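You operate a simulated robot arm through the tools that you are given. There is no shell and no other tool. Be economical: measure what you need, move in short steps, check, and stop when the job is done.

You run a simulated robot arm. Do the job below in one go: nothing can be reset, and whatever is moved stays where it is left.

Task
Turn down the blanket corner and lay the orange bolster on the sheet.
Fine: lift both bolsters off the corner first; the blue one stays on the blanket.

Only the result counts: the job must be done as asked and must still hold three seconds after the hand-in. Knocking over, shifting, dropping, spilling or breaking anything else fails it. Flat cloth is picked up by pressing the open fingertips on it (5 to 10 N) and closing them slowly along it; thin cloth reads only 2 to 8 mm in the jaws.

Robot
A 7-joint arm with a three-finger gripper on a trunk, on a base that drives. Base frame: it is fixed to the floor where the robot stands at the start and does not move with it; the origin is under the middle of the robot, x ahead of it, y to its left, z up. Readings come in m, degrees, newtons and seconds.
Its first joint turns from -166.0 to 166.0 degrees. Places, roughly: blanket [0.7, 0.6, 0.8]; blanket corner [0.7, -0.1, 0.8]; sheet [0.7, -0.1, 0.8]. Payload 2.69 kg.
The tool frame sits at the grasp point between the pads (the TCP): z along the fingers, y along the line on which they close. The tips reach 0.029 m beyond it. Largest opening 0.12 m; the body of the gripper starts 0.078 m behind the TCP.
Orientation is told as [roll, pitch, yaw] about the base's x, y, z axes, in that order, counted from this pose: with the fingers straight down and closing along the base's y, the tool's x points along the base's -x, its y along +y and its z along -z.

Tools
- The arm moves only by the tool send_rows. Its argument "motion" is a list of rows, each a list of 7 numbers: the turn, a rotation vector about the tool's x, y, z in units of 4 degrees (1.0 is 4 degrees), then the shift along the tool's x, y, z in units of 40 mm (1.0 is 40 mm), then the closure, from 0 (fully open) to 1 (shut). In form: [[ax, ay, az, dx, dy, dz, fingers], ...]. A call has 1 to 8 rows; each row shifts and turns the commanded pose from where the row before left it, along the tool's axes as they then stand. A call with a number of a shift or a turn outside -1 to 1 is refused whole. A row lasts 0.2 s, in which the tool goes at most 0.05 m and 8.6 degrees; a call with a longer step from one row to the next is refused whole, and so is a gripper value outside its range. A pose out of reach is approached as far as the arm can. The call stops where the force on the tool passes 40 N (or 10 N more than at its start, if that is more) or the arm is blocked; 0.2 s more then pass. The fingers move at their own pace and stop on an object; they squeeze with about 41 N. The grip force told is the motor's: it shows also when the fingers shut on nothing. Time passes only in rows, and 0.2 s behind the last, so rows that do not move let the fingers close. The reply holds the time, the measured pose of the TCP, the force on the tool along the base axes, the opening and the grip force, in the units named above and with some noise, with the torque about the TCP (base axes, N m) and any sound that the robot's microphone picked up, and new pictures: "show" is both (left out), scene, wrist or none.
- Cameras (640 x 400 px; columns grow to the right, rows downward): "scene" is now at [0.313, 0.1759, 1.3511]; the picture's right is [-0.19, -0.98, 0.00], its down [-0.66, 0.12, -0.74] and it looks along [0.73, -0.14, -0.67] (base axes); focal length 214 px, centre (320, 200). "wrist" rides on the gripper at [0.063, 0, -0.104] in the tool frame; the picture's right is [0.00, 1.00, 0.00], its down [-0.83, 0.00, -0.56] and it looks along [-0.56, 0.00, 0.83] (tool axes); focal length 275 px, centre (320, 200).
- slide_trunk(by): slides the trunk up (or, below 0, down) by that many m; the arm and the scene camera ride with it, the base frame stays. It gives what a move gives, with no picture.
- roll_base(legs): drives the robot by 1 to 6 legs, each [ahead, left, turn to the left] in m, m and degrees, along the robot's own axes; the way and the turn of a leg run together, so that a leg with both is an arc; at most 1.5 m and 180 degrees a leg. The arm and the cameras ride along, it lands a little off, and it stops where it bumps. It gives what a move gives, and a new picture of the scene camera.
- pan_tilt(pan, tilt): turns the head with the scene camera to pan (to the left, within 143 degrees either way) and tilt (down, from -29 to 69), counted from straight ahead of the robot. It gives what a move gives, and a new picture of the scene camera.
- point_at(camera, pixels): for up to 12 pixels [column, row] of the newest picture of that camera ("zoom" is the newest enlarged one), the place [x, y, z] in the base frame of the surface seen there, good to about 0.003 m. No time passes.
- enlarge(camera, box): a new picture of the part [left, top, right, bottom] of that camera's present view, enlarged. No time passes.
- sign_off(): hands the job in; it is judged then, once.

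Keep the steps short. Do not move on a guess: measure, check each grasp and each placing, and mend mistakes. In all there are 80 turns and 260 pictures (those below and enlarged ones count). Leave the gripper open and the arm clear of the work at the hand-in unless told otherwise, and finish with a single line.

The tools are called after "Emit:" as name(argument=value, ...) on one line, values as JSON. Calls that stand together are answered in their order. send_rows: Moves the arm, as the interface text tells. Its arguments: {"type":"object","properties":{"motion":{"type":"array","items":{"type":"array","items":{"type":"number"}}},"show":{"type":"string","enum":["both","scene","wrist","none"]}},"required":["motion"]} The other tools are called the same way: slide_trunk (by) slides the trunk up or down; roll_base (legs) drives the base; pan_tilt (pan, tilt) turns the head that bears the scene camera; point_at (camera, pixels) gives the place of the surface under pixels of a picture; enlarge (camera, box) takes an enlarged picture of a part of a camera's view; sign_off () hands the job in.

At the start:

```text
time_s: 0.0
tcp_pos: [0.4984, -0.0715, 1.246]
orientation: [0.0, 0.0, 0.0]
ft_force: [0.3, 0.0, 0.2]
moment: [0.0, 0.0, 0.0]
opening: 0.1197
grasp_force: 0.1
trunk travel left (down, up): [-0.35, 0.236]
robot x, y, heading: [0.0035, 0.0013, 0.1]
head pan, tilt: [-10.7, 41.8]
```

scene: 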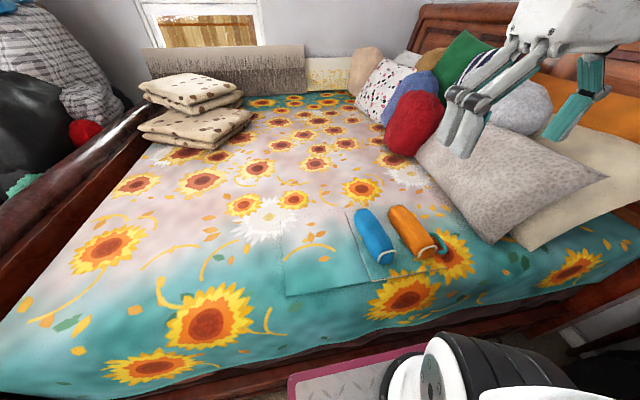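
wrist: 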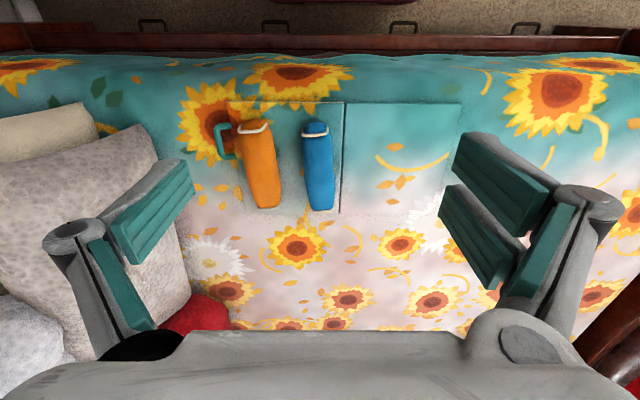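

I see the blue and orange bolsters around scene (375,235) and (412,232), and rectangular outlines in the cloth around them. I'll enlarge both views.

Emit:
enlarge(camera="scene", box=[260, 170, 500, 320])

Emit:
enlarge(camera="wrist", box=[170, 70, 490, 270])

Emit:
point_at(camera="wrist", pixels=[[230, 101], [344, 102], [461, 104], [342, 212], [438, 212], [258, 125], [266, 205], [315, 130], [321, 207], [254, 165], [318, 168], [216, 140]])

```text
2.67 times, centred on (380, 245) of scene
```

zoom: 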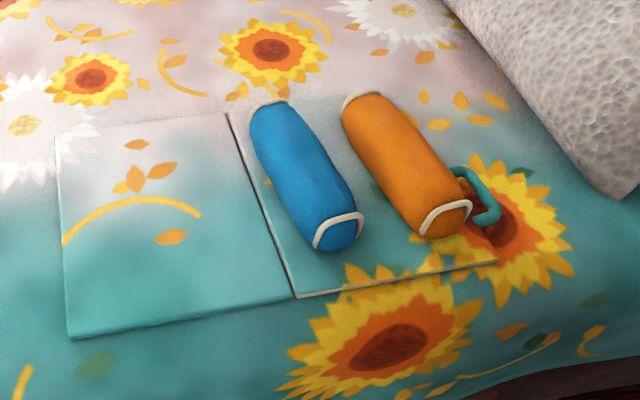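

```text
2.00 times, centred on (330, 170) of wrist
```

zoom: 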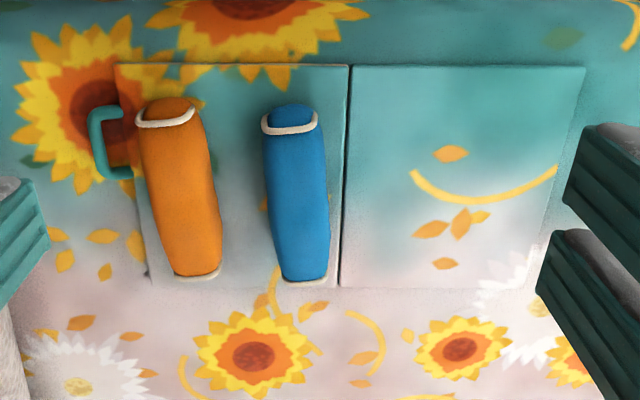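

```text
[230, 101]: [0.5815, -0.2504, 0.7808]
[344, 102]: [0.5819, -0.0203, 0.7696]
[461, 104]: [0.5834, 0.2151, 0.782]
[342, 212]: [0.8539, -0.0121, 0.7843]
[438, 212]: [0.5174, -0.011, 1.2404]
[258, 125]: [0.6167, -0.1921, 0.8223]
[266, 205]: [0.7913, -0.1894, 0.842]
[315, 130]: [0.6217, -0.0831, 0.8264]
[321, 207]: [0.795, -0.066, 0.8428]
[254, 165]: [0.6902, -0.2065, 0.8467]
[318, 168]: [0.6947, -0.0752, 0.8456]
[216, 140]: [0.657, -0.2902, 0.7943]
```

The right panel (y -0.25 to -0.02) carries both bolsters. It has a teal pull at its outer edge and a seam at y≈-0.015. I'll measure the bolster edges, the pull and the landing area.

Emit:
point_at(camera="zoom", pixels=[[150, 190], [180, 190], [210, 190], [272, 190], [298, 190], [324, 190], [95, 140], [112, 110], [112, 175], [130, 200], [240, 190], [60, 230]])

Emit:
point_at(camera="scene", pixels=[[290, 200], [265, 205], [240, 205], [220, 250], [200, 270], [180, 240], [160, 250], [150, 220], [285, 225], [200, 180], [180, 200], [250, 170]])

```text
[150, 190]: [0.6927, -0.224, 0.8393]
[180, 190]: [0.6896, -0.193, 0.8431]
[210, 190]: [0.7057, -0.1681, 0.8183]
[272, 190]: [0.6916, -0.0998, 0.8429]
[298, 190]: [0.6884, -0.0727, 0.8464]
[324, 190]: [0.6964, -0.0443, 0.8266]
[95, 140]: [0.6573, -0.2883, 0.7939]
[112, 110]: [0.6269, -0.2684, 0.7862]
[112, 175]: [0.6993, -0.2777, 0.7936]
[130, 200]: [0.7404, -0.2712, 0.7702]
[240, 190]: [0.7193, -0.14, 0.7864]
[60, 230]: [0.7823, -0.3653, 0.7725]
```

```text
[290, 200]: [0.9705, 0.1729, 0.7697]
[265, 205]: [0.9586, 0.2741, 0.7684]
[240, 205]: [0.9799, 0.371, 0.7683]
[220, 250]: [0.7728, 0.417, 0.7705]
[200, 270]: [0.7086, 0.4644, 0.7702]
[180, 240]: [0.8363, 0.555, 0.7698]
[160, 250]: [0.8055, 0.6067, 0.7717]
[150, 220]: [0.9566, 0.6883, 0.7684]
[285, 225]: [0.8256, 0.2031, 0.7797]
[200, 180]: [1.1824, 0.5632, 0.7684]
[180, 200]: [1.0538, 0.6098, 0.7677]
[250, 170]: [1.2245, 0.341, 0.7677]
```

Blue is centred at about (0.70, -0.072), 0.064 wide, top 0.846, and yawed about 5°. The panel top is about 0.786. I'll move above blue first.

Emit:
send_rows(motion=[[0, 0, 0, -0.63, 0, 0.98, 0], [0, 0, 0, -0.63, 0, 0.98, 0], [0, 0, 0, -0.63, 0, 0.98, 0], [0, 0, 0, -0.63, 0, 0.98, 0], [0, 0, 0, -0.63, 0, 0.98, 0], [0, 0, 0, -0.63, 0, 0.98, 0], [0, 0, -0.6, -0.63, 0, 0.98, 0.1], [0, 0, -0.6, -0.63, 0, 0.98, 0.1]])

```text
time_s: 1.8
tcp_pos: [0.6998, -0.0733, 0.9359]
orientation: [0.0, 0.0, 4.8]
ft_force: [0.7, -0.4, 0.6]
moment: [0.0, 0.01, -0.01]
opening: 0.1079
grasp_force: 0.0
trunk travel left (down, up): [-0.35, 0.236]
robot x, y, heading: [-0.0032, 0.0016, 0.2]
head pan, tilt: [-10.7, 41.8]
```

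scene: 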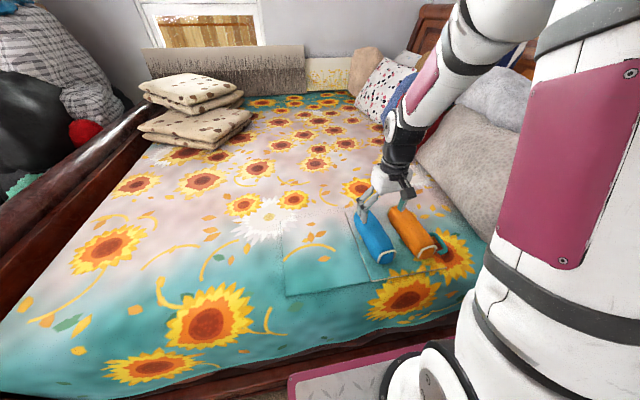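
wrist: 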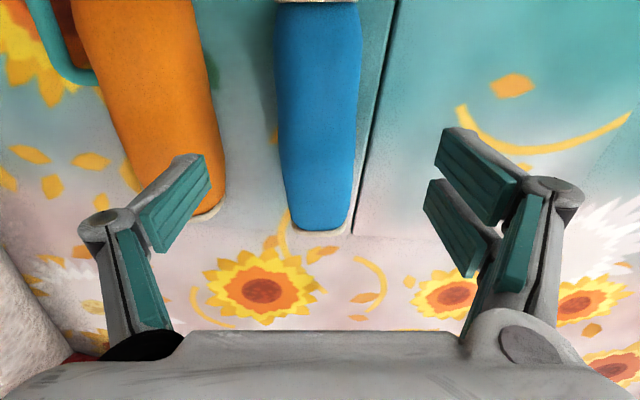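

Aligned with blue. I'll descend to TCP z≈0.822 and close.

Emit:
send_rows(motion=[[0, 0, 0, 0, 0, 0.7, 0.22], [0, 0, 0, 0, 0, 0.7, 0.22], [0, 0, 0, 0, 0, 0.7, 0.22], [0, 0, 0, 0, 0, 0.6, 0.22], [0, 0, 0, 0, 0, 0, 0.22], [0, 0, 0, 0, 0, 0, 1], [0, 0, 0, 0, 0, 0, 1], [0, 0, 0, 0, 0, 0, 1]])

```text
time_s: 3.6
tcp_pos: [0.7008, -0.0708, 0.8244]
orientation: [0.1, 0.0, 4.8]
ft_force: [-0.9, -1.5, 5.5]
moment: [-0.01, -0.13, 0.12]
opening: 0.064
grasp_force: 40.6
trunk travel left (down, up): [-0.35, 0.236]
robot x, y, heading: [-0.0025, -0.0005, -0.1]
head pan, tilt: [-10.7, 41.8]
```

scene: 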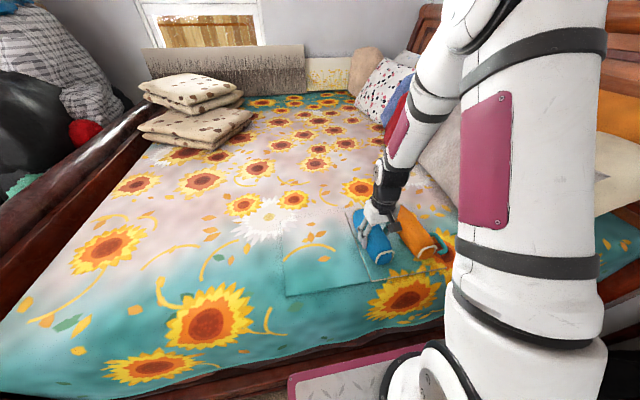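
wrist: 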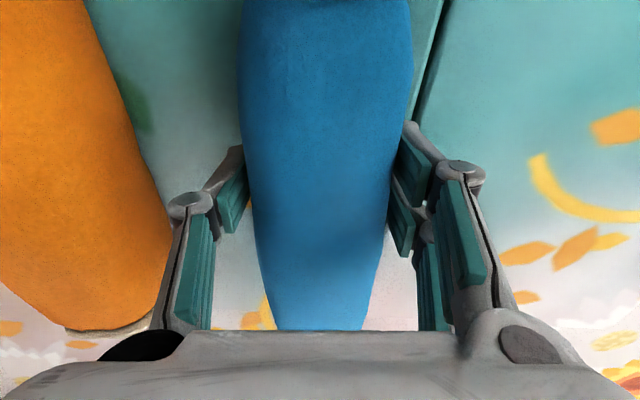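

Gripped at 0.064. I'll lift, then carry blue to +y, well past the landing area.

Emit:
send_rows(motion=[[0, 0, 0, 0, 0, -0.5, 1], [0, 0, 0, 0, 0, -1, 1], [0, 0, 0, 0, 0, -1, 1], [0, 0, 0, 0, 0.5, -0.5, 1], [0, 0, 0, 0, 0.95, 0, 1], [0, 0, 0, 0, 0.95, 0, 1], [0, 0, 0, 0, 0.95, 0, 1], [0, 0, 0, 0, 0.95, 0, 1]], show="none")

Emit:
send_rows(motion=[[0, 0, 0, 0, 1, 0, 1], [0, 0, 0, 0, 1, 0, 1], [0, 0, 0, 0, 1, 0, 1], [0, 0, 0, 0, 1, 0, 1], [0, 0, 0, 0, 1, 0, 1], [0, 0, 0, 0, 1, 0, 1], [0, 0, 0, 0, 1, 0, 1], [0, 0, 0, 0, 1, 0, 1]])

```text
time_s: 5.4
tcp_pos: [0.6851, 0.0976, 0.9448]
orientation: [0.0, 0.0, 4.8]
ft_force: [0.1, 0.3, -1.8]
moment: [0.06, 0.0, -0.01]
opening: 0.0639
grasp_force: 41.3
trunk travel left (down, up): [-0.35, 0.236]
robot x, y, heading: [0.0036, 0.0016, -0.0]
head pan, tilt: [-10.7, 41.8]
```

```text
time_s: 7.2
tcp_pos: [0.6572, 0.4195, 0.9471]
orientation: [0.1, 0.0, 4.7]
ft_force: [0.4, -0.6, -1.0]
moment: [0.0, 0.06, -0.01]
opening: 0.0638
grasp_force: 40.9
trunk travel left (down, up): [-0.35, 0.236]
robot x, y, heading: [-0.0009, 0.0009, 0.2]
head pan, tilt: [-10.7, 41.8]
```

scene: 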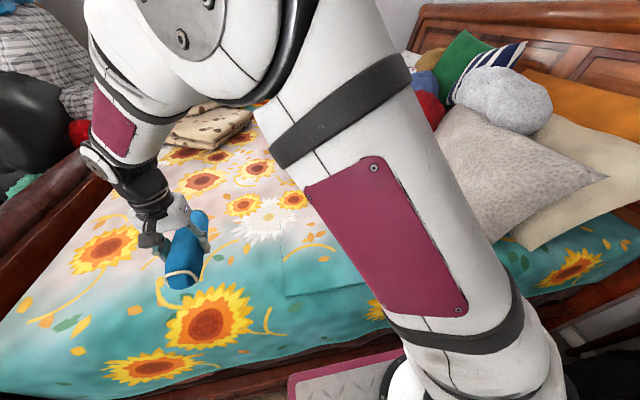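
wrist: 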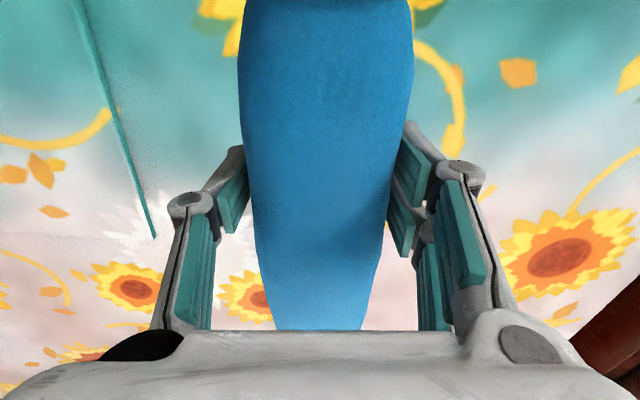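

Held firmly. I'll continue to y≈0.58, then lower towards z≈0.812.

Emit:
send_rows(motion=[[0, 0, 0, 0, 1, 0, 1], [0, 0, 0, 0, 1, 0, 1], [0, 0, 0, 0, 1, 0, 1], [0, 0, 0, 0, 1, 0, 1], [0, 0, 0, 0, 0, 0.9, 1], [0, 0, 0, 0, 0, 0.9, 1], [0, 0, 0, 0, 0, 0.8, 1], [0, 0, 0, 0, 0, 0.4, 1]])

```text
time_s: 9.0
tcp_pos: [0.6462, 0.5779, 0.8243]
orientation: [-0.1, 0.0, 4.8]
ft_force: [0.0, 0.0, -1.0]
moment: [0.03, 0.0, 0.01]
opening: 0.064
grasp_force: 40.5
trunk travel left (down, up): [-0.35, 0.236]
robot x, y, heading: [0.0005, 0.0026, 0.2]
head pan, tilt: [-10.7, 41.8]
```

scene: 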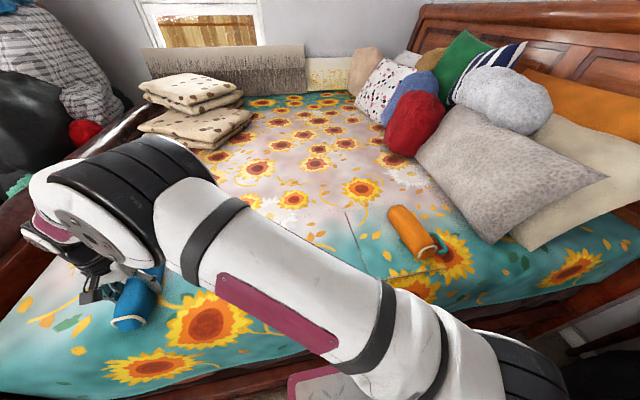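
wrist: 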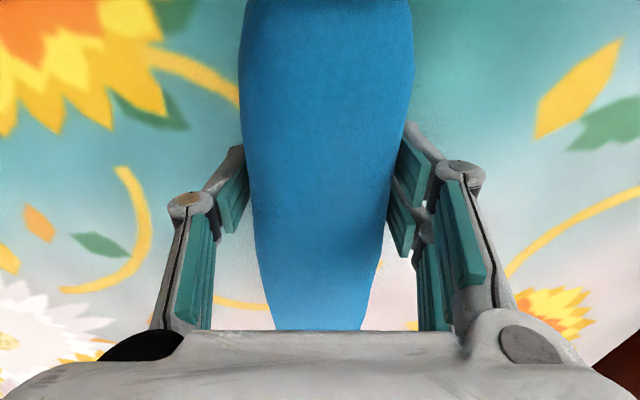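

I'll lower the last ~14 mm in small steps and check the contact force.

Emit:
send_rows(motion=[[0, 0, 0, 0, 0, 0.15, 1], [0, 0, 0, 0, 0, 0.1, 1], [0, 0, 0, 0, 0, 0.1, 1], [0, 0, 0, 0, 0, 0, 1]], show="none")

```text
time_s: 10.0
tcp_pos: [0.6442, 0.5779, 0.8114]
orientation: [0.1, 0.0, 4.8]
ft_force: [-2.7, -6.9, 17.6]
moment: [-0.58, -0.04, -0.05]
opening: 0.0636
grasp_force: 41.2
trunk travel left (down, up): [-0.35, 0.236]
robot x, y, heading: [0.0015, 0.0026, -0.1]
head pan, tilt: [-10.7, 41.8]
```

It's in contact with the bed (17 N). I'll ease off 1 mm, open moderately and retreat.

Emit:
send_rows(motion=[[0, 0, 0, 0, 0, -0.04, 1], [0, 0, 0, 0, 0, 0, 0.35], [0, 0, 0, 0, 0, 0, 0.2], [0, 0, 0, 0, 0, -0.5, 0.2], [0, 0, 0, 0, 0, -1, 0.2], [0, 0, 0, 0, 0, -1, 0.2], [0, 0, 0, 0, 0, -1, 0.2]])

```text
time_s: 11.6
tcp_pos: [0.6452, 0.579, 0.9527]
orientation: [0.1, 0.0, 4.7]
ft_force: [0.9, 0.7, -0.5]
moment: [0.0, -0.02, -0.03]
opening: 0.0964
grasp_force: 0.0
trunk travel left (down, up): [-0.35, 0.236]
robot x, y, heading: [0.0026, 0.0002, 0.2]
head pan, tilt: [-10.7, 41.8]
```

scene: 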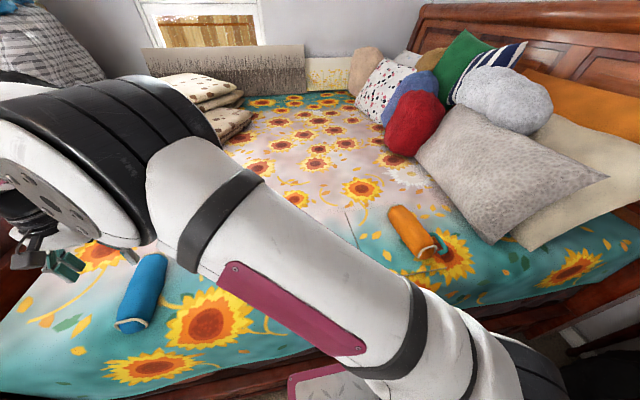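
wrist: 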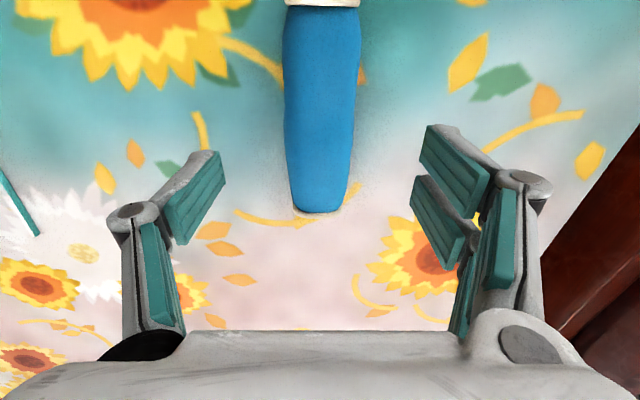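

Blue rests on the blanket. Next I'll go back across to above orange (y≈-0.196).

Emit:
send_rows(motion=[[0, 0, 0, 0, -1, 0, 0.15], [0, 0, 0, 0, -1, 0, 0.15], [0, 0, 0, 0, -1, 0, 0.15], [0, 0, 0, 0, -1, 0, 0.15], [0, 0, 0, 0, -1, 0, 0.15], [0, 0, 0, 0, -1, 0, 0.15], [0, 0, 0, 0, -1, 0, 0.15], [0, 0, 0, 0, -1, 0, 0.15]], show="none")

Emit:
send_rows(motion=[[0, 0, 0, 0, -1, 0, 0.15], [0, 0, 0, 0, -1, 0, 0.15], [0, 0, 0, 0, -1, 0, 0.15], [0, 0, 0, 0, -1, 0, 0.15], [0, 0, 0, 0, -1, 0, 0.15], [0, 0, 0, 0, -1, 0, 0.15], [0, 0, 0, 0, -1, 0, 0.15], [0, 0, 0, 0, -1, 0, 0.15]], show="none")

Emit:
send_rows(motion=[[0, 0, 0, 0, -1, 0, 0.15], [0, 0, 0, 0, -1, 0, 0.15], [0, 0, 0, 0, -1, 0, 0.15], [0, 0, 0, 0, -0.45, 0, 0.15]])

```text
time_s: 13.4
tcp_pos: [0.6708, 0.2609, 0.953]
orientation: [0.0, 0.1, 4.9]
ft_force: [-0.1, 0.3, 0.4]
moment: [-0.03, 0.01, 0.0]
opening: 0.102
grasp_force: 0.2
trunk travel left (down, up): [-0.35, 0.236]
robot x, y, heading: [0.0018, -0.0, -0.0]
head pan, tilt: [-10.7, 41.8]
```

```text
time_s: 15.2
tcp_pos: [0.699, -0.0604, 0.9515]
orientation: [0.0, 0.0, 4.9]
ft_force: [0.4, 0.1, 0.0]
moment: [-0.01, -0.03, -0.02]
opening: 0.1018
grasp_force: 0.1
trunk travel left (down, up): [-0.35, 0.236]
robot x, y, heading: [-0.0012, -0.0015, 0.1]
head pan, tilt: [-10.7, 41.8]
```

```text
time_s: 16.2
tcp_pos: [0.7112, -0.1971, 0.9512]
orientation: [-0.1, 0.0, 4.8]
ft_force: [0.5, 0.2, 1.0]
moment: [0.0, -0.01, -0.04]
opening: 0.1022
grasp_force: 0.2
trunk travel left (down, up): [-0.35, 0.236]
robot x, y, heading: [0.0004, 0.0, 0.1]
head pan, tilt: [-10.7, 41.8]
```

scene: 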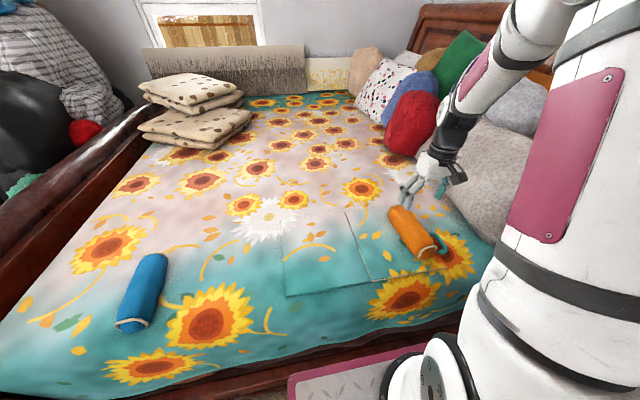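
wrist: 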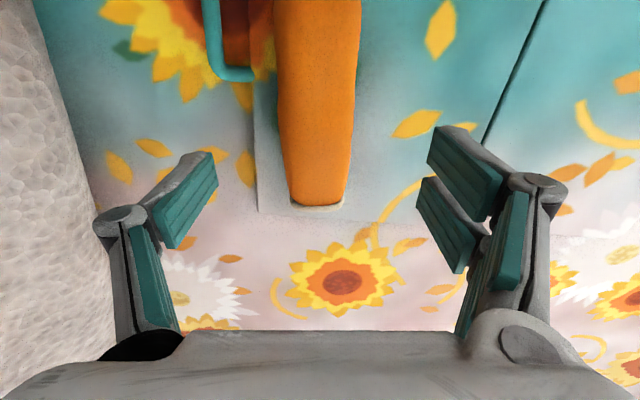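

Orange is centred. I'll shift 12 mm along +x to keep clear of the pull, narrow the jaws, descend and grip.

Emit:
send_rows(motion=[[0, 0, 0, -0.3, 0, 0.6, 0.24], [0, 0, 0, 0, 0, 0.8, 0.24], [0, 0, 0, 0, 0, 0.8, 0.24], [0, 0, 0, 0, 0, 0.7, 0.24], [0, 0, 0, 0, 0, 0.28, 0.24], [0, 0, 0, 0, 0, 0, 1], [0, 0, 0, 0, 0, 0, 1], [0, 0, 0, 0, 0, 0, 1]])

```text
time_s: 18.0
tcp_pos: [0.722, -0.1973, 0.8254]
orientation: [-0.1, 0.1, 4.7]
ft_force: [0.0, -1.7, 2.6]
moment: [0.0, -0.11, -0.02]
opening: 0.0653
grasp_force: 41.4
trunk travel left (down, up): [-0.35, 0.236]
robot x, y, heading: [0.0006, 0.0006, -0.0]
head pan, tilt: [-10.7, 41.8]
```

scene: 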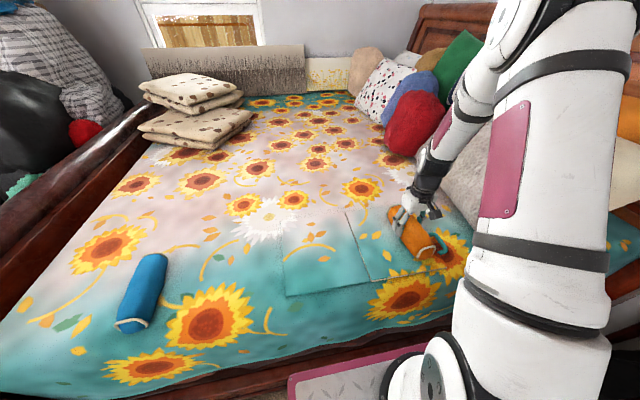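
wrist: 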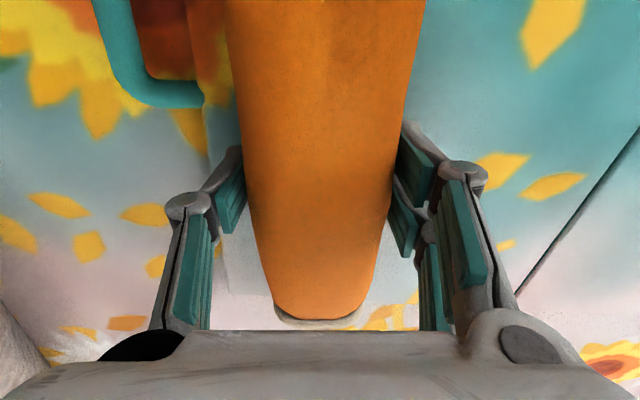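

Gripped (0.065). I'll lift and carry it to y≈0.42 as a temporary park, between blue and the landing area.

Emit:
send_rows(motion=[[0, 0, 0, 0, 0, -0.5, 1], [0, 0, 0, 0, 0, -1, 1], [0, 0, 0, 0, 0, -1, 1], [0, 0, 0, 0, 0.5, -0.5, 1], [0, 0, 0, 0, 1, 0, 1], [0, 0, 0, 0, 1, 0, 1], [0, 0, 0, 0, 1, 0, 1], [0, 0, 0, 0, 1, 0, 1]], show="none")

Emit:
send_rows(motion=[[0, 0, 0, 0, 1, 0, 1], [0, 0, 0, 0, 1, 0, 1], [0, 0, 0, 0, 1, 0, 1], [0, 0, 0, 0, 1, 0, 1], [0, 0, 0, 0, 1, 0, 1], [0, 0, 0, 0, 1, 0, 1], [0, 0, 0, 0, 1, 0, 1], [0, 0, 0, 0, 1, 0, 1]], show="none")

Emit:
send_rows(motion=[[0, 0, 0, 0, 1, 0, 1], [0, 0, 0, 0, 1, 0, 1], [0, 0, 0, 0, 1, 0, 1], [0, 0, 0, 0, 0, 0.9, 1], [0, 0, 0, 0, 0, 0.9, 1], [0, 0, 0, 0, 0, 0.8, 1], [0, 0, 0, 0, 0, 0.4, 1], [0, 0, 0, 0, 0, 0, 1]])

```text
time_s: 19.8
tcp_pos: [0.7098, -0.018, 0.9463]
orientation: [-0.1, 0.0, 4.7]
ft_force: [0.0, -0.5, -1.4]
moment: [0.05, -0.03, 0.0]
opening: 0.0649
grasp_force: 41.2
trunk travel left (down, up): [-0.35, 0.236]
robot x, y, heading: [0.0011, -0.0003, 0.0]
head pan, tilt: [-10.7, 41.8]
```

```text
time_s: 21.6
tcp_pos: [0.6796, 0.3031, 0.9451]
orientation: [-0.1, 0.0, 4.7]
ft_force: [1.1, -1.0, -1.2]
moment: [0.04, -0.04, 0.02]
opening: 0.0648
grasp_force: 40.6
trunk travel left (down, up): [-0.35, 0.236]
robot x, y, heading: [0.0006, 0.0001, -0.2]
head pan, tilt: [-10.7, 41.8]
```

```text
time_s: 23.4
tcp_pos: [0.6692, 0.4202, 0.8245]
orientation: [0.0, 0.0, 4.8]
ft_force: [0.4, -0.2, -1.0]
moment: [0.03, -0.01, -0.03]
opening: 0.0649
grasp_force: 40.9
trunk travel left (down, up): [-0.35, 0.236]
robot x, y, heading: [-0.0, 0.0016, 0.0]
head pan, tilt: [-10.7, 41.8]
```

scene: 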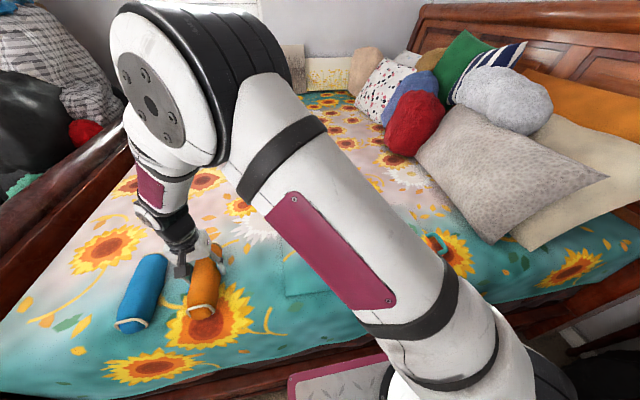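
wrist: 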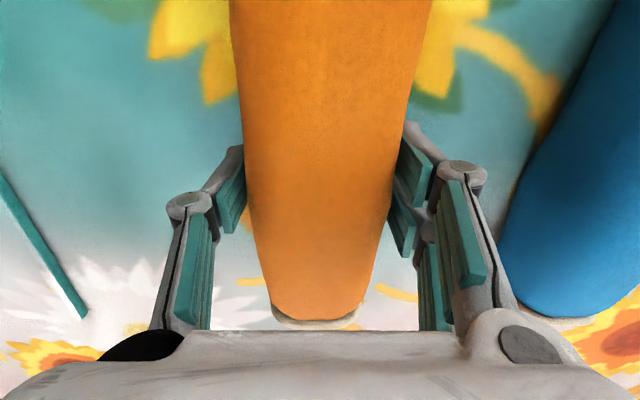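

I'll lower it onto the bed, ease off, release and retreat.

Emit:
send_rows(motion=[[0, 0, 0, 0, 0, 0.15, 1], [0, 0, 0, 0, 0, 0.13, 1], [0, 0, 0, 0, 0, 0, 1], [0, 0, 0, 0, 0, 0, 0.4], [0, 0, 0, 0, 0, 0, 0.22], [0, 0, 0, 0, 0, -0.5, 0.22], [0, 0, 0, 0, 0, -1, 0.22], [0, 0, 0, 0, 0, -1, 0.22]], show="wrist")

Emit:
send_rows(motion=[[0, 0, 0, 0, -0.5, -1, 0.22], [0, 0, 0, 0, -1, 0, 0.22], [0, 0, 0, 0, -1, 0, 0.22], [0, 0, 0, 0, -1, 0, 0.22], [0, 0, 0, 0, -1, 0, 0.22], [0, 0, 0, 0, -1, 0, 0.22], [0, 0, 0, 0, -1, 0, 0.22], [0, 0, 0, 0, -1, 0, 0.22]], show="none")

Emit:
send_rows(motion=[[0, 0, 0, 0, -1, 0, 0.22], [0, 0, 0, 0, -1, 0, 0.22], [0, 0, 0, 0, -1, 0, 0.22], [0, 0, 0, 0, -1, 0, 0.22], [0, 0, 0, 0, -1, 0, 0.22], [0, 0, 0, 0, -1, 0, 0.22], [0, 0, 0, 0, -1, 0, 0.22], [0, 0, 0, 0, -1, 0, 0.22]])

```text
time_s: 25.2
tcp_pos: [0.6696, 0.4209, 0.9148]
orientation: [0.0, 0.0, 4.8]
ft_force: [0.0, 0.3, -0.1]
moment: [-0.03, -0.02, -0.01]
opening: 0.0936
grasp_force: 0.0
trunk travel left (down, up): [-0.35, 0.236]
robot x, y, heading: [0.0017, -0.0035, 0.0]
head pan, tilt: [-10.7, 41.8]
```

wrist: 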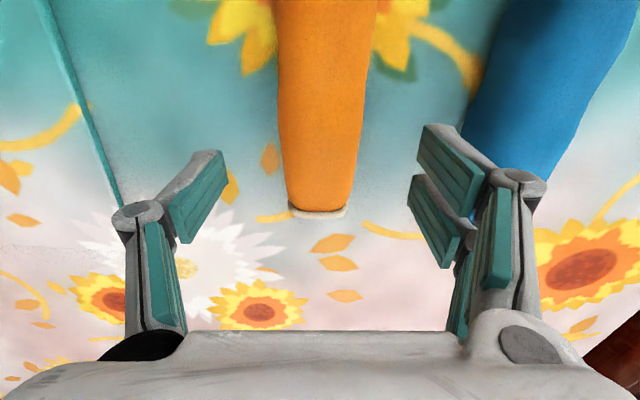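

```text
time_s: 27.0
tcp_pos: [0.693, 0.1232, 0.9544]
orientation: [0.1, 0.1, 4.9]
ft_force: [-0.2, 0.7, 0.9]
moment: [0.0, -0.02, -0.01]
opening: 0.0938
grasp_force: 0.1
trunk travel left (down, up): [-0.35, 0.236]
robot x, y, heading: [-0.0019, -0.0005, 0.0]
head pan, tilt: [-10.7, 41.8]
```

```text
time_s: 28.8
tcp_pos: [0.7209, -0.1979, 0.9535]
orientation: [0.0, 0.0, 4.9]
ft_force: [-0.4, 0.1, 0.0]
moment: [-0.01, -0.04, -0.02]
opening: 0.0937
grasp_force: 0.0
trunk travel left (down, up): [-0.35, 0.236]
robot x, y, heading: [0.0023, -0.0009, 0.1]
head pan, tilt: [-10.7, 41.8]
```

scene: 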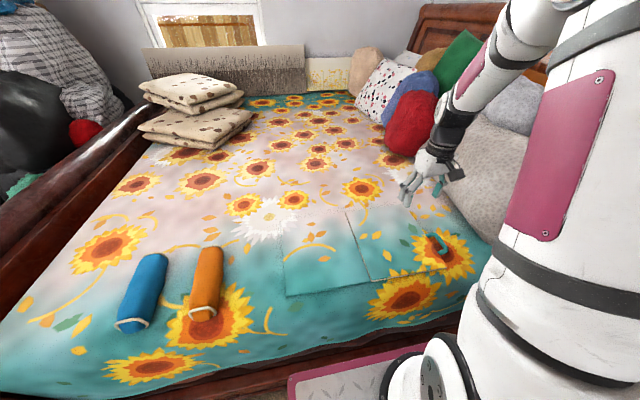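
wrist: 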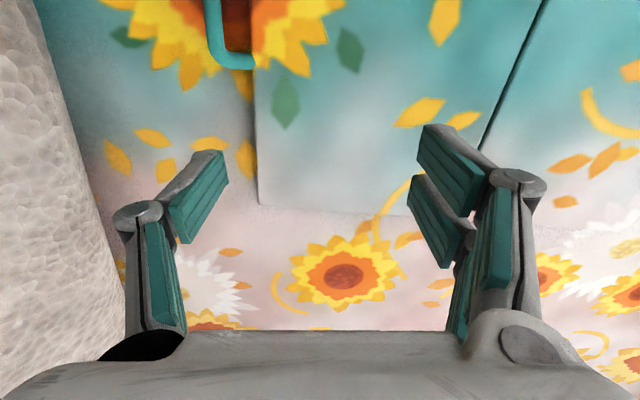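

Both bolsters are off the corner. I'll back off along -x so the wrist camera sees the pull and the panel.

Emit:
send_rows(motion=[[0, 0, 0.6, 1, 0, 0, 0], [0, 0, 0.6, 1, 0, 0, 0], [0, 0, 0, 1, -0.5, 0, 0], [0, 0, 0, 0.5, -0.6, 0, 0]])

Emit:
enlarge(camera="wrist", box=[200, 0, 500, 190])

Emit:
enlarge(camera="scene", box=[340, 190, 500, 300])

```text
time_s: 29.8
tcp_pos: [0.5825, -0.2431, 0.9565]
orientation: [-0.1, 0.0, 0.1]
ft_force: [0.5, 0.5, 0.7]
moment: [-0.01, 0.03, -0.02]
opening: 0.1202
grasp_force: 0.0
trunk travel left (down, up): [-0.35, 0.236]
robot x, y, heading: [0.0021, 0.0007, 0.1]
head pan, tilt: [-10.7, 41.8]
```

scene: 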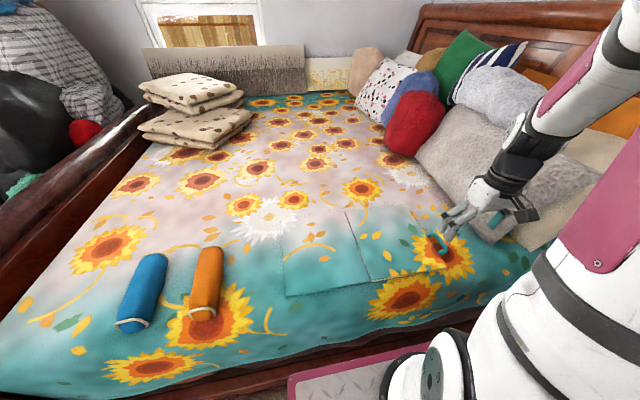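
wrist: 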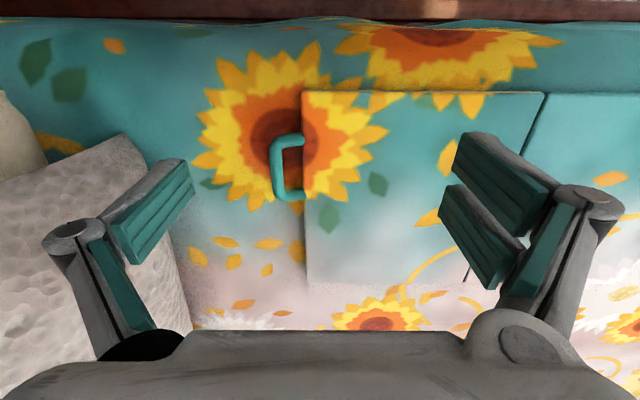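

```text
2.11 times, centred on (350, 95) of wrist
```

zoom: 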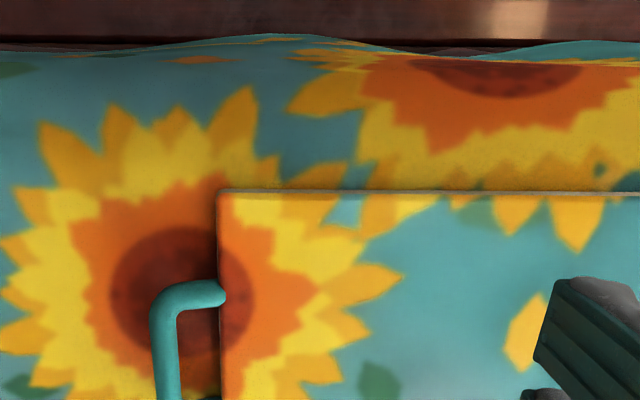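

```text
3.64 times, centred on (420, 245) of scene
```

zoom: 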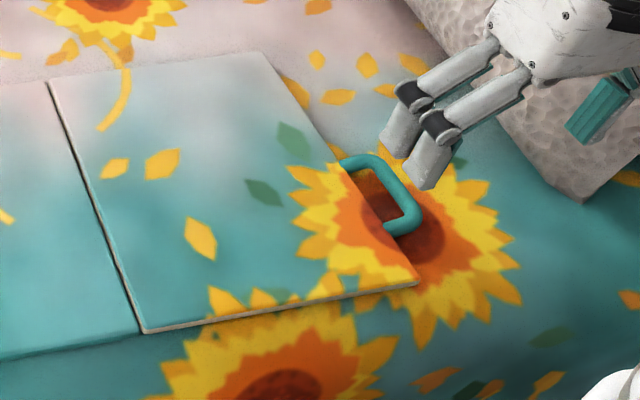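

The corner is a stiff panel hinged at the seam, and the teal loop handle lies in its plane. I'll measure the handle bar, the loop gap and the nearby pillow.

Emit:
point_at(camera="zoom", pixels=[[395, 180], [405, 200], [385, 165], [378, 190], [370, 205], [372, 160], [395, 228], [355, 162], [340, 190], [430, 215]])

Emit:
point_at(camera="wrist", pixels=[[275, 165], [276, 150], [278, 180], [290, 165], [299, 165], [310, 165], [290, 139], [290, 196], [185, 250], [165, 190], [262, 165], [310, 280]])

Emit:
enlarge(camera="wrist", box=[240, 120, 340, 220])

```text
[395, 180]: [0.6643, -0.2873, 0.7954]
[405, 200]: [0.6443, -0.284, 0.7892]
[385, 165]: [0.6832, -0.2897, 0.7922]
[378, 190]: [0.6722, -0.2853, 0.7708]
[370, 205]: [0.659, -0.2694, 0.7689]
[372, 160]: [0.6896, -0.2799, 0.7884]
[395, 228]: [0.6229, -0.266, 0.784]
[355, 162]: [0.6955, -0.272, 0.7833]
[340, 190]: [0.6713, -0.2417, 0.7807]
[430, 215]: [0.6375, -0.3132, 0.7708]
```

```text
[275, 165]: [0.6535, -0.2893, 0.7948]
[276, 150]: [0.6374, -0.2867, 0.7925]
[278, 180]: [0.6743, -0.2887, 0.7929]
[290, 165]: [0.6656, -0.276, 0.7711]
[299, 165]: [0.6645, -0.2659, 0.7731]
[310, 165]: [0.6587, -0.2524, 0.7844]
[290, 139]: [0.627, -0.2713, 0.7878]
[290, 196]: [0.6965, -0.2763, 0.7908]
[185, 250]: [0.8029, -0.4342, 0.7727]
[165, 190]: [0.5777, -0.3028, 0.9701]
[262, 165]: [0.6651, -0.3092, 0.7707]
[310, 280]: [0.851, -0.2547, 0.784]
```

```text
4.00 times, centred on (290, 170) of wrist
```

zoom: 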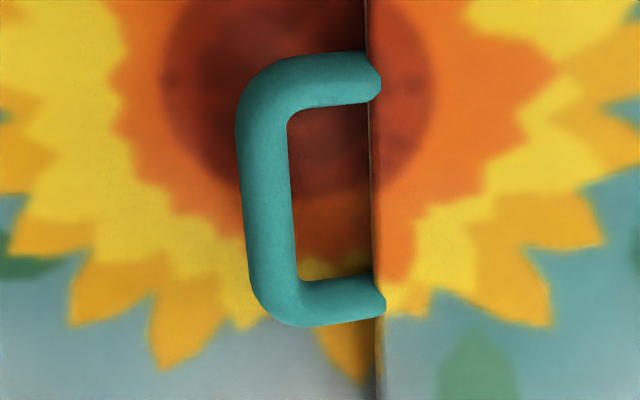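

The bar is about 14 mm thick, centred at about (0.663, -0.288, 0.788). The loop gap is about 22 mm and the bed is at 0.771. I'll move above it with the jaws narrowed to about 28 mm and check alignment.

Emit:
send_rows(motion=[[0, 0, 0, -0.5, -0.28, 0.5, 0.6], [0, 0, 0, -0.5, -0.28, 0.5, 0.767], [0, 0, 0, -0.5, -0.28, 0.5, 0.767], [0, 0, 0, -0.51, -0.28, 0.6, 0.767], [0, 0, 0, 0, 0, 0, 0.767]])

Emit:
enlarge(camera="wrist", box=[220, 0, 420, 200])

Emit:
enlarge(camera="scene", box=[380, 180, 500, 280])

```text
time_s: 31.0
tcp_pos: [0.6621, -0.2883, 0.87]
orientation: [0.0, 0.0, 0.1]
ft_force: [0.5, -0.2, -0.4]
moment: [0.01, -0.01, -0.02]
opening: 0.0278
grasp_force: 0.1
trunk travel left (down, up): [-0.35, 0.236]
robot x, y, heading: [0.0029, -0.0007, -0.1]
head pan, tilt: [-10.7, 41.8]
```

scene: 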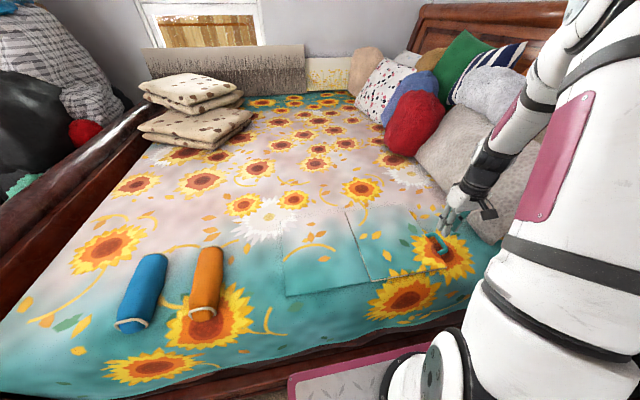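
wrist: 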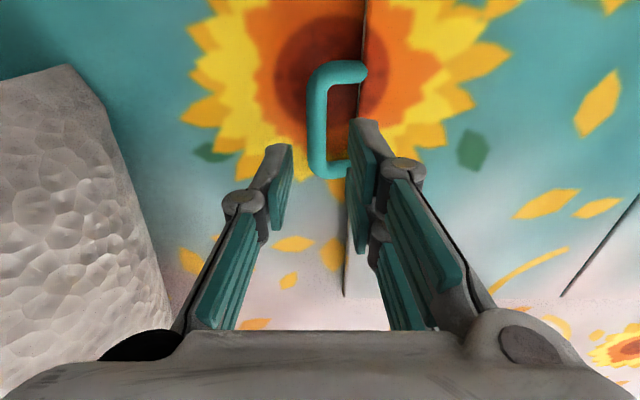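

```text
2.00 times, centred on (320, 100) of wrist
```

zoom: 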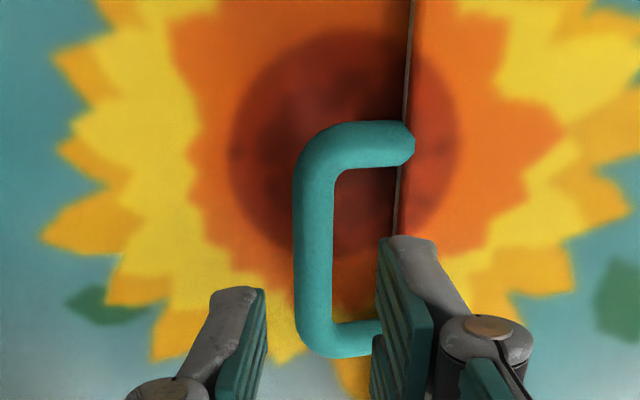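

```text
4.00 times, centred on (440, 230) of scene
```

zoom: 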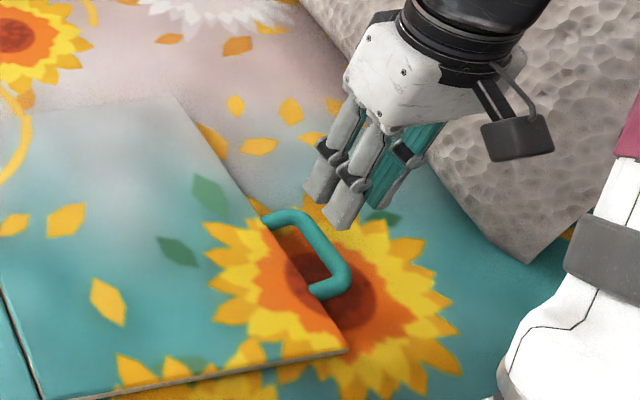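

The bar sits about 2 mm to the -y side of the jaw centre. I'll correct that and descend around it slowly, without closing.

Emit:
send_rows(motion=[[0, 0, 0, 0, -0.04, 0.4, 0.767], [0, 0, 0, 0, 0, 0.4, 0.767], [0, 0, 0, 0, 0, 0.4, 0.767], [0, 0, 0, 0, 0, 0.3, 0.767], [0, 0, 0, 0, 0, 0.1, 0.767]])

Emit:
enlarge(camera="wrist", box=[220, 0, 420, 200])

Emit:
enlarge(camera="scene", box=[380, 180, 500, 280])

```text
time_s: 32.2
tcp_pos: [0.6624, -0.2909, 0.8048]
orientation: [0.0, 0.0, -0.1]
ft_force: [0.0, 0.2, 0.4]
moment: [0.01, 0.01, 0.04]
opening: 0.0278
grasp_force: 0.1
trunk travel left (down, up): [-0.35, 0.236]
robot x, y, heading: [0.0016, 0.0007, 0.0]
head pan, tilt: [-10.7, 41.8]
```

scene: 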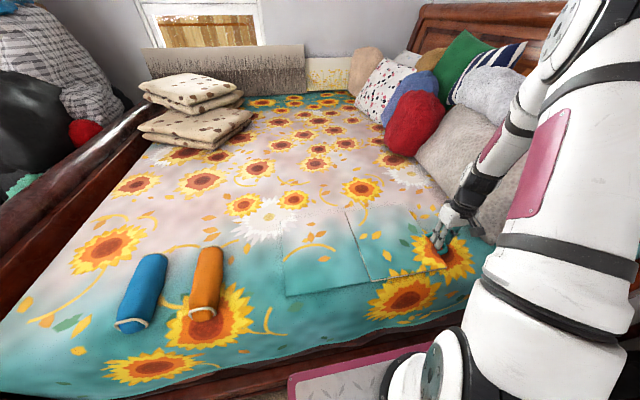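
wrist: 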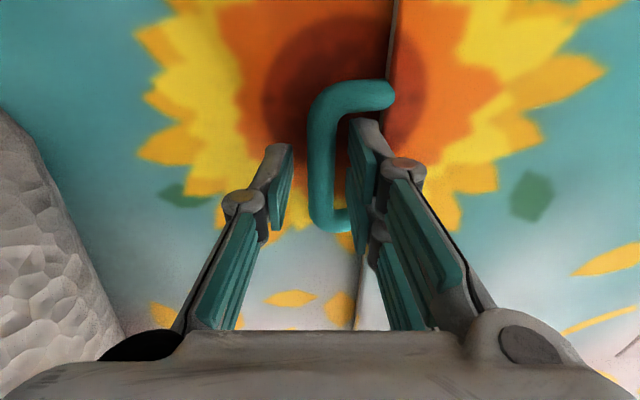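

```text
2.00 times, centred on (320, 100) of wrist
```

zoom: 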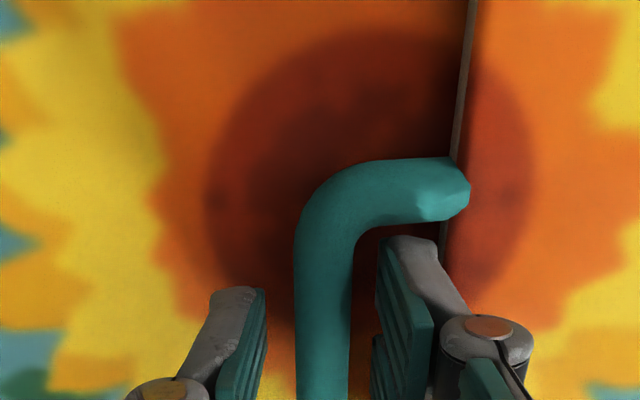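

```text
4.00 times, centred on (440, 230) of scene
```

zoom: 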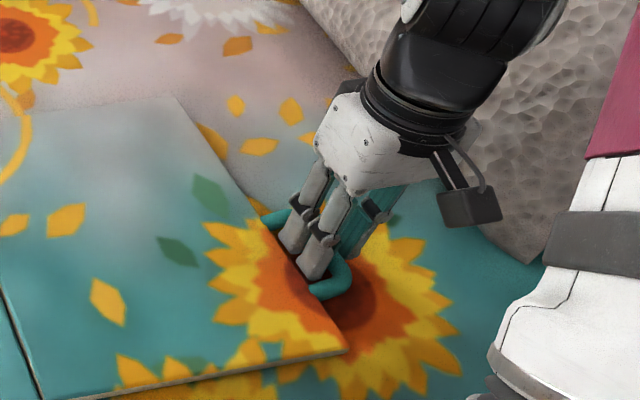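

The fingers straddle the bar: one is inside the loop and there's no contact force. Closing now.

Emit:
send_rows(motion=[[0, 0, 0, 0, 0, 0, 0.85], [0, 0, 0, 0, 0, 0, 1], [0, 0, 0, 0, 0, 0, 1]], show="none")

```text
time_s: 33.0
tcp_pos: [0.6629, -0.2905, 0.8055]
orientation: [0.0, -0.1, 0.1]
ft_force: [0.6, 3.6, -0.2]
moment: [0.08, 0.01, -0.13]
opening: 0.0132
grasp_force: 40.0
trunk travel left (down, up): [-0.35, 0.236]
robot x, y, heading: [-0.0011, 0.0007, 0.1]
head pan, tilt: [-10.7, 41.8]
```

The bar is gripped at 13 mm. I'll start the arc about the hinge (y≈-0.017, z≈0.784, R≈0.2735), first 16° with the tool kept vertical, and watch the forces.

Emit:
send_rows(motion=[[0, 0, 0, 0, 0.017, -0.477, 1], [0, 0, 0, 0, 0.05, -0.475, 1], [0, 0, 0, 0, 0.083, -0.47, 1], [0, 0, 0, 0, 0.115, -0.463, 1]])

Emit:
enlarge(camera="scene", box=[340, 170, 500, 290])

```text
time_s: 34.0
tcp_pos: [0.6616, -0.2789, 0.8809]
orientation: [0.0, 0.2, 0.1]
ft_force: [1.7, 13.6, -4.7]
moment: [0.24, -0.63, -0.18]
opening: 0.0132
grasp_force: 39.6
trunk travel left (down, up): [-0.35, 0.236]
robot x, y, heading: [0.0006, 0.0018, -0.2]
head pan, tilt: [-10.7, 41.8]
```

scene: 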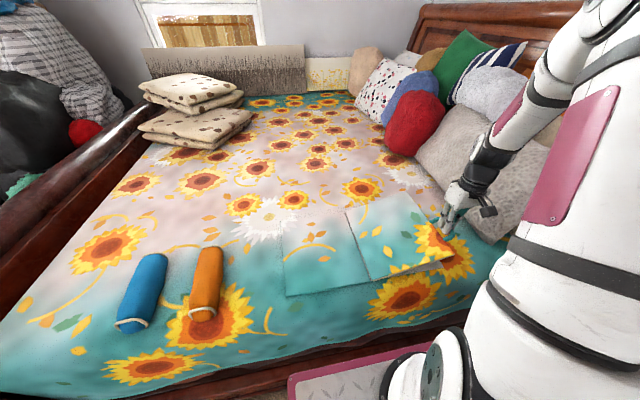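
wrist: 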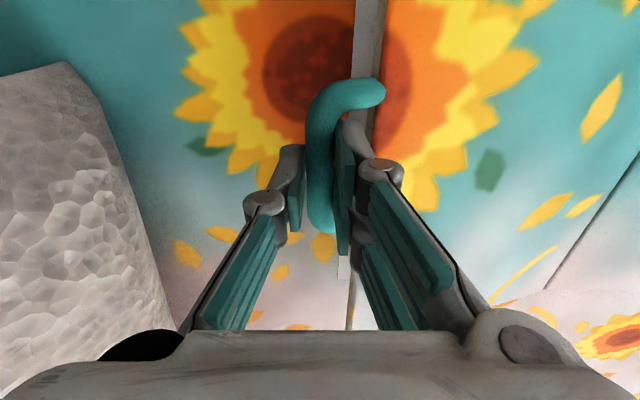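

```text
3.33 times, centred on (420, 230) of scene
```

zoom: 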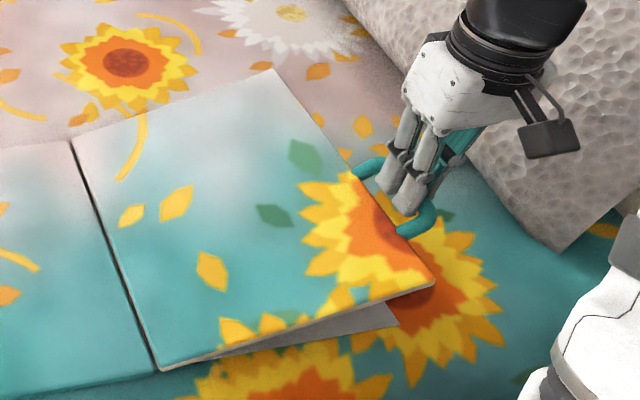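

The flap is lifting, and the sheet shows beneath it. The flap pulls the tool 13 N towards the hinge, so I'll go on with 2 mm more +y.

Emit:
send_rows(motion=[[0, 0, 0, 0, 0.24, -0.566, 1], [0, 0, 0, 0, 0.248, -0.547, 1], [0, 0, 0, 0, 0.285, -0.524, 1], [0, 0, 0, 0, 0.329, -0.497, 1]])

Emit:
enlarge(camera="scene", box=[340, 170, 500, 290])

```text
time_s: 35.2
tcp_pos: [0.6616, -0.2336, 0.9644]
orientation: [0.3, 0.2, 0.2]
ft_force: [4.9, 5.5, -3.9]
moment: [0.06, -0.19, -0.27]
opening: 0.0127
grasp_force: 40.0
trunk travel left (down, up): [-0.35, 0.236]
robot x, y, heading: [0.002, -0.001, -0.0]
head pan, tilt: [-10.7, 41.8]
stopped in row 4: the force on the tool passed its limit at 40 N (the readings are from after the stop); the commanded pose is now the measured one
```

scene: 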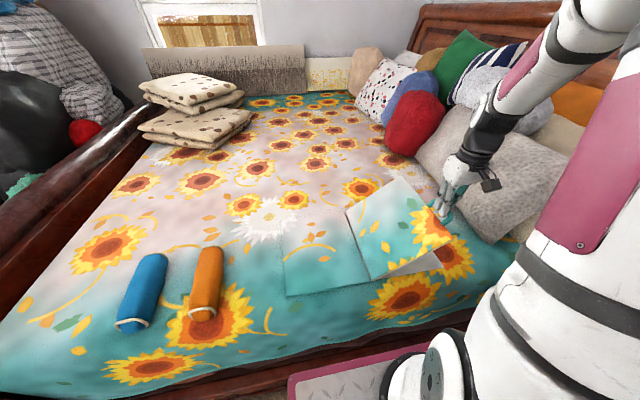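
wrist: 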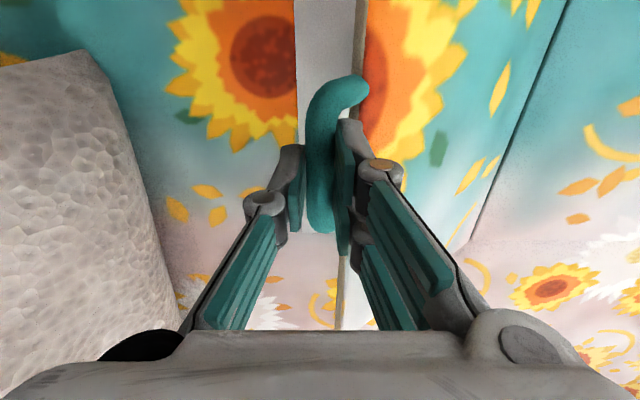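

```text
3.33 times, centred on (420, 230) of scene
```

zoom: 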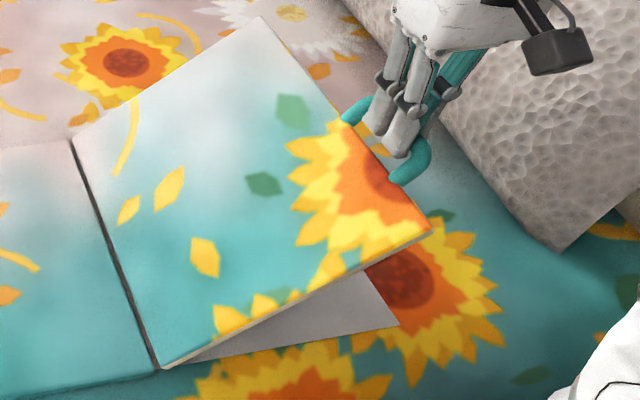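

It stopped at the force limit at about 36° and is now relaxed at about 5 N. I'll measure the seam and the panel edge to refine the hinge.

Emit:
point_at(camera="zoom", pixels=[[70, 142], [100, 210], [130, 290], [155, 362], [165, 362], [430, 230], [258, 18], [380, 160], [345, 118], [400, 178], [90, 150], [395, 322]])

Emit:
enlarge(camera="wrist", box=[220, 50, 440, 250])

```text
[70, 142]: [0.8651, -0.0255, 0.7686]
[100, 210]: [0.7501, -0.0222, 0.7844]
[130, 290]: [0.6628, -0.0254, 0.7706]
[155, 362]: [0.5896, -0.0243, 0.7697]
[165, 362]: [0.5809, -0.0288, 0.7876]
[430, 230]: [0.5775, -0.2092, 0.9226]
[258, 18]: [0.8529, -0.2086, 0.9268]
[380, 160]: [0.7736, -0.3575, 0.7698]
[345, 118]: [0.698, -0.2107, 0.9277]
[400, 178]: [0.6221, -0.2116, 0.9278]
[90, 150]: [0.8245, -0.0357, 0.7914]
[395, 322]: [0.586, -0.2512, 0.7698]
```

```text
2.00 times, centred on (330, 150) of wrist
```

zoom: 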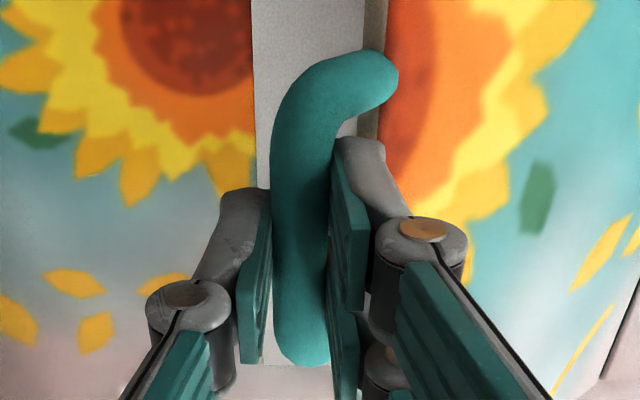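

The seam is at y≈-0.025, so the hinge is (-0.025, 0.782) with R=0.266. All three readings fit that. Continuing from 38° to 58°.

Emit:
send_rows(motion=[[0, 0, 0, 0, 0.379, -0.439, 1], [0, 0, 0, 0, 0.4156, -0.4041, 1], [0, 0, 0, 0, 0.4492, -0.3664, 1], [0, 0, 0, 0, 0.4795, -0.3258, 1]], show="scene")

```text
time_s: 36.2
tcp_pos: [0.6625, -0.1644, 1.0272]
orientation: [0.3, 0.0, 0.2]
ft_force: [15.6, 3.1, -5.7]
moment: [0.06, -1.08, -0.21]
opening: 0.0131
grasp_force: 39.9
trunk travel left (down, up): [-0.35, 0.236]
robot x, y, heading: [-0.0006, 0.002, 0.2]
head pan, tilt: [-10.7, 41.8]
```

scene: 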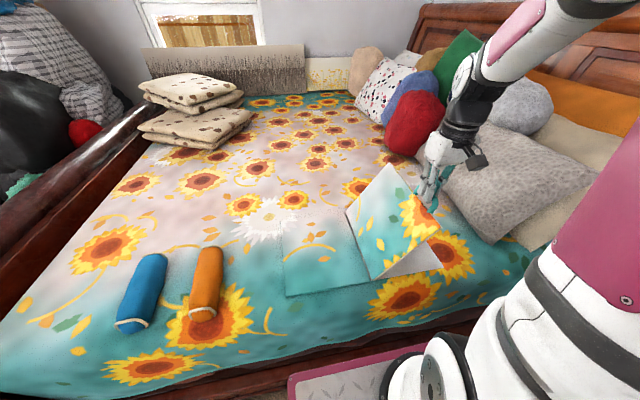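

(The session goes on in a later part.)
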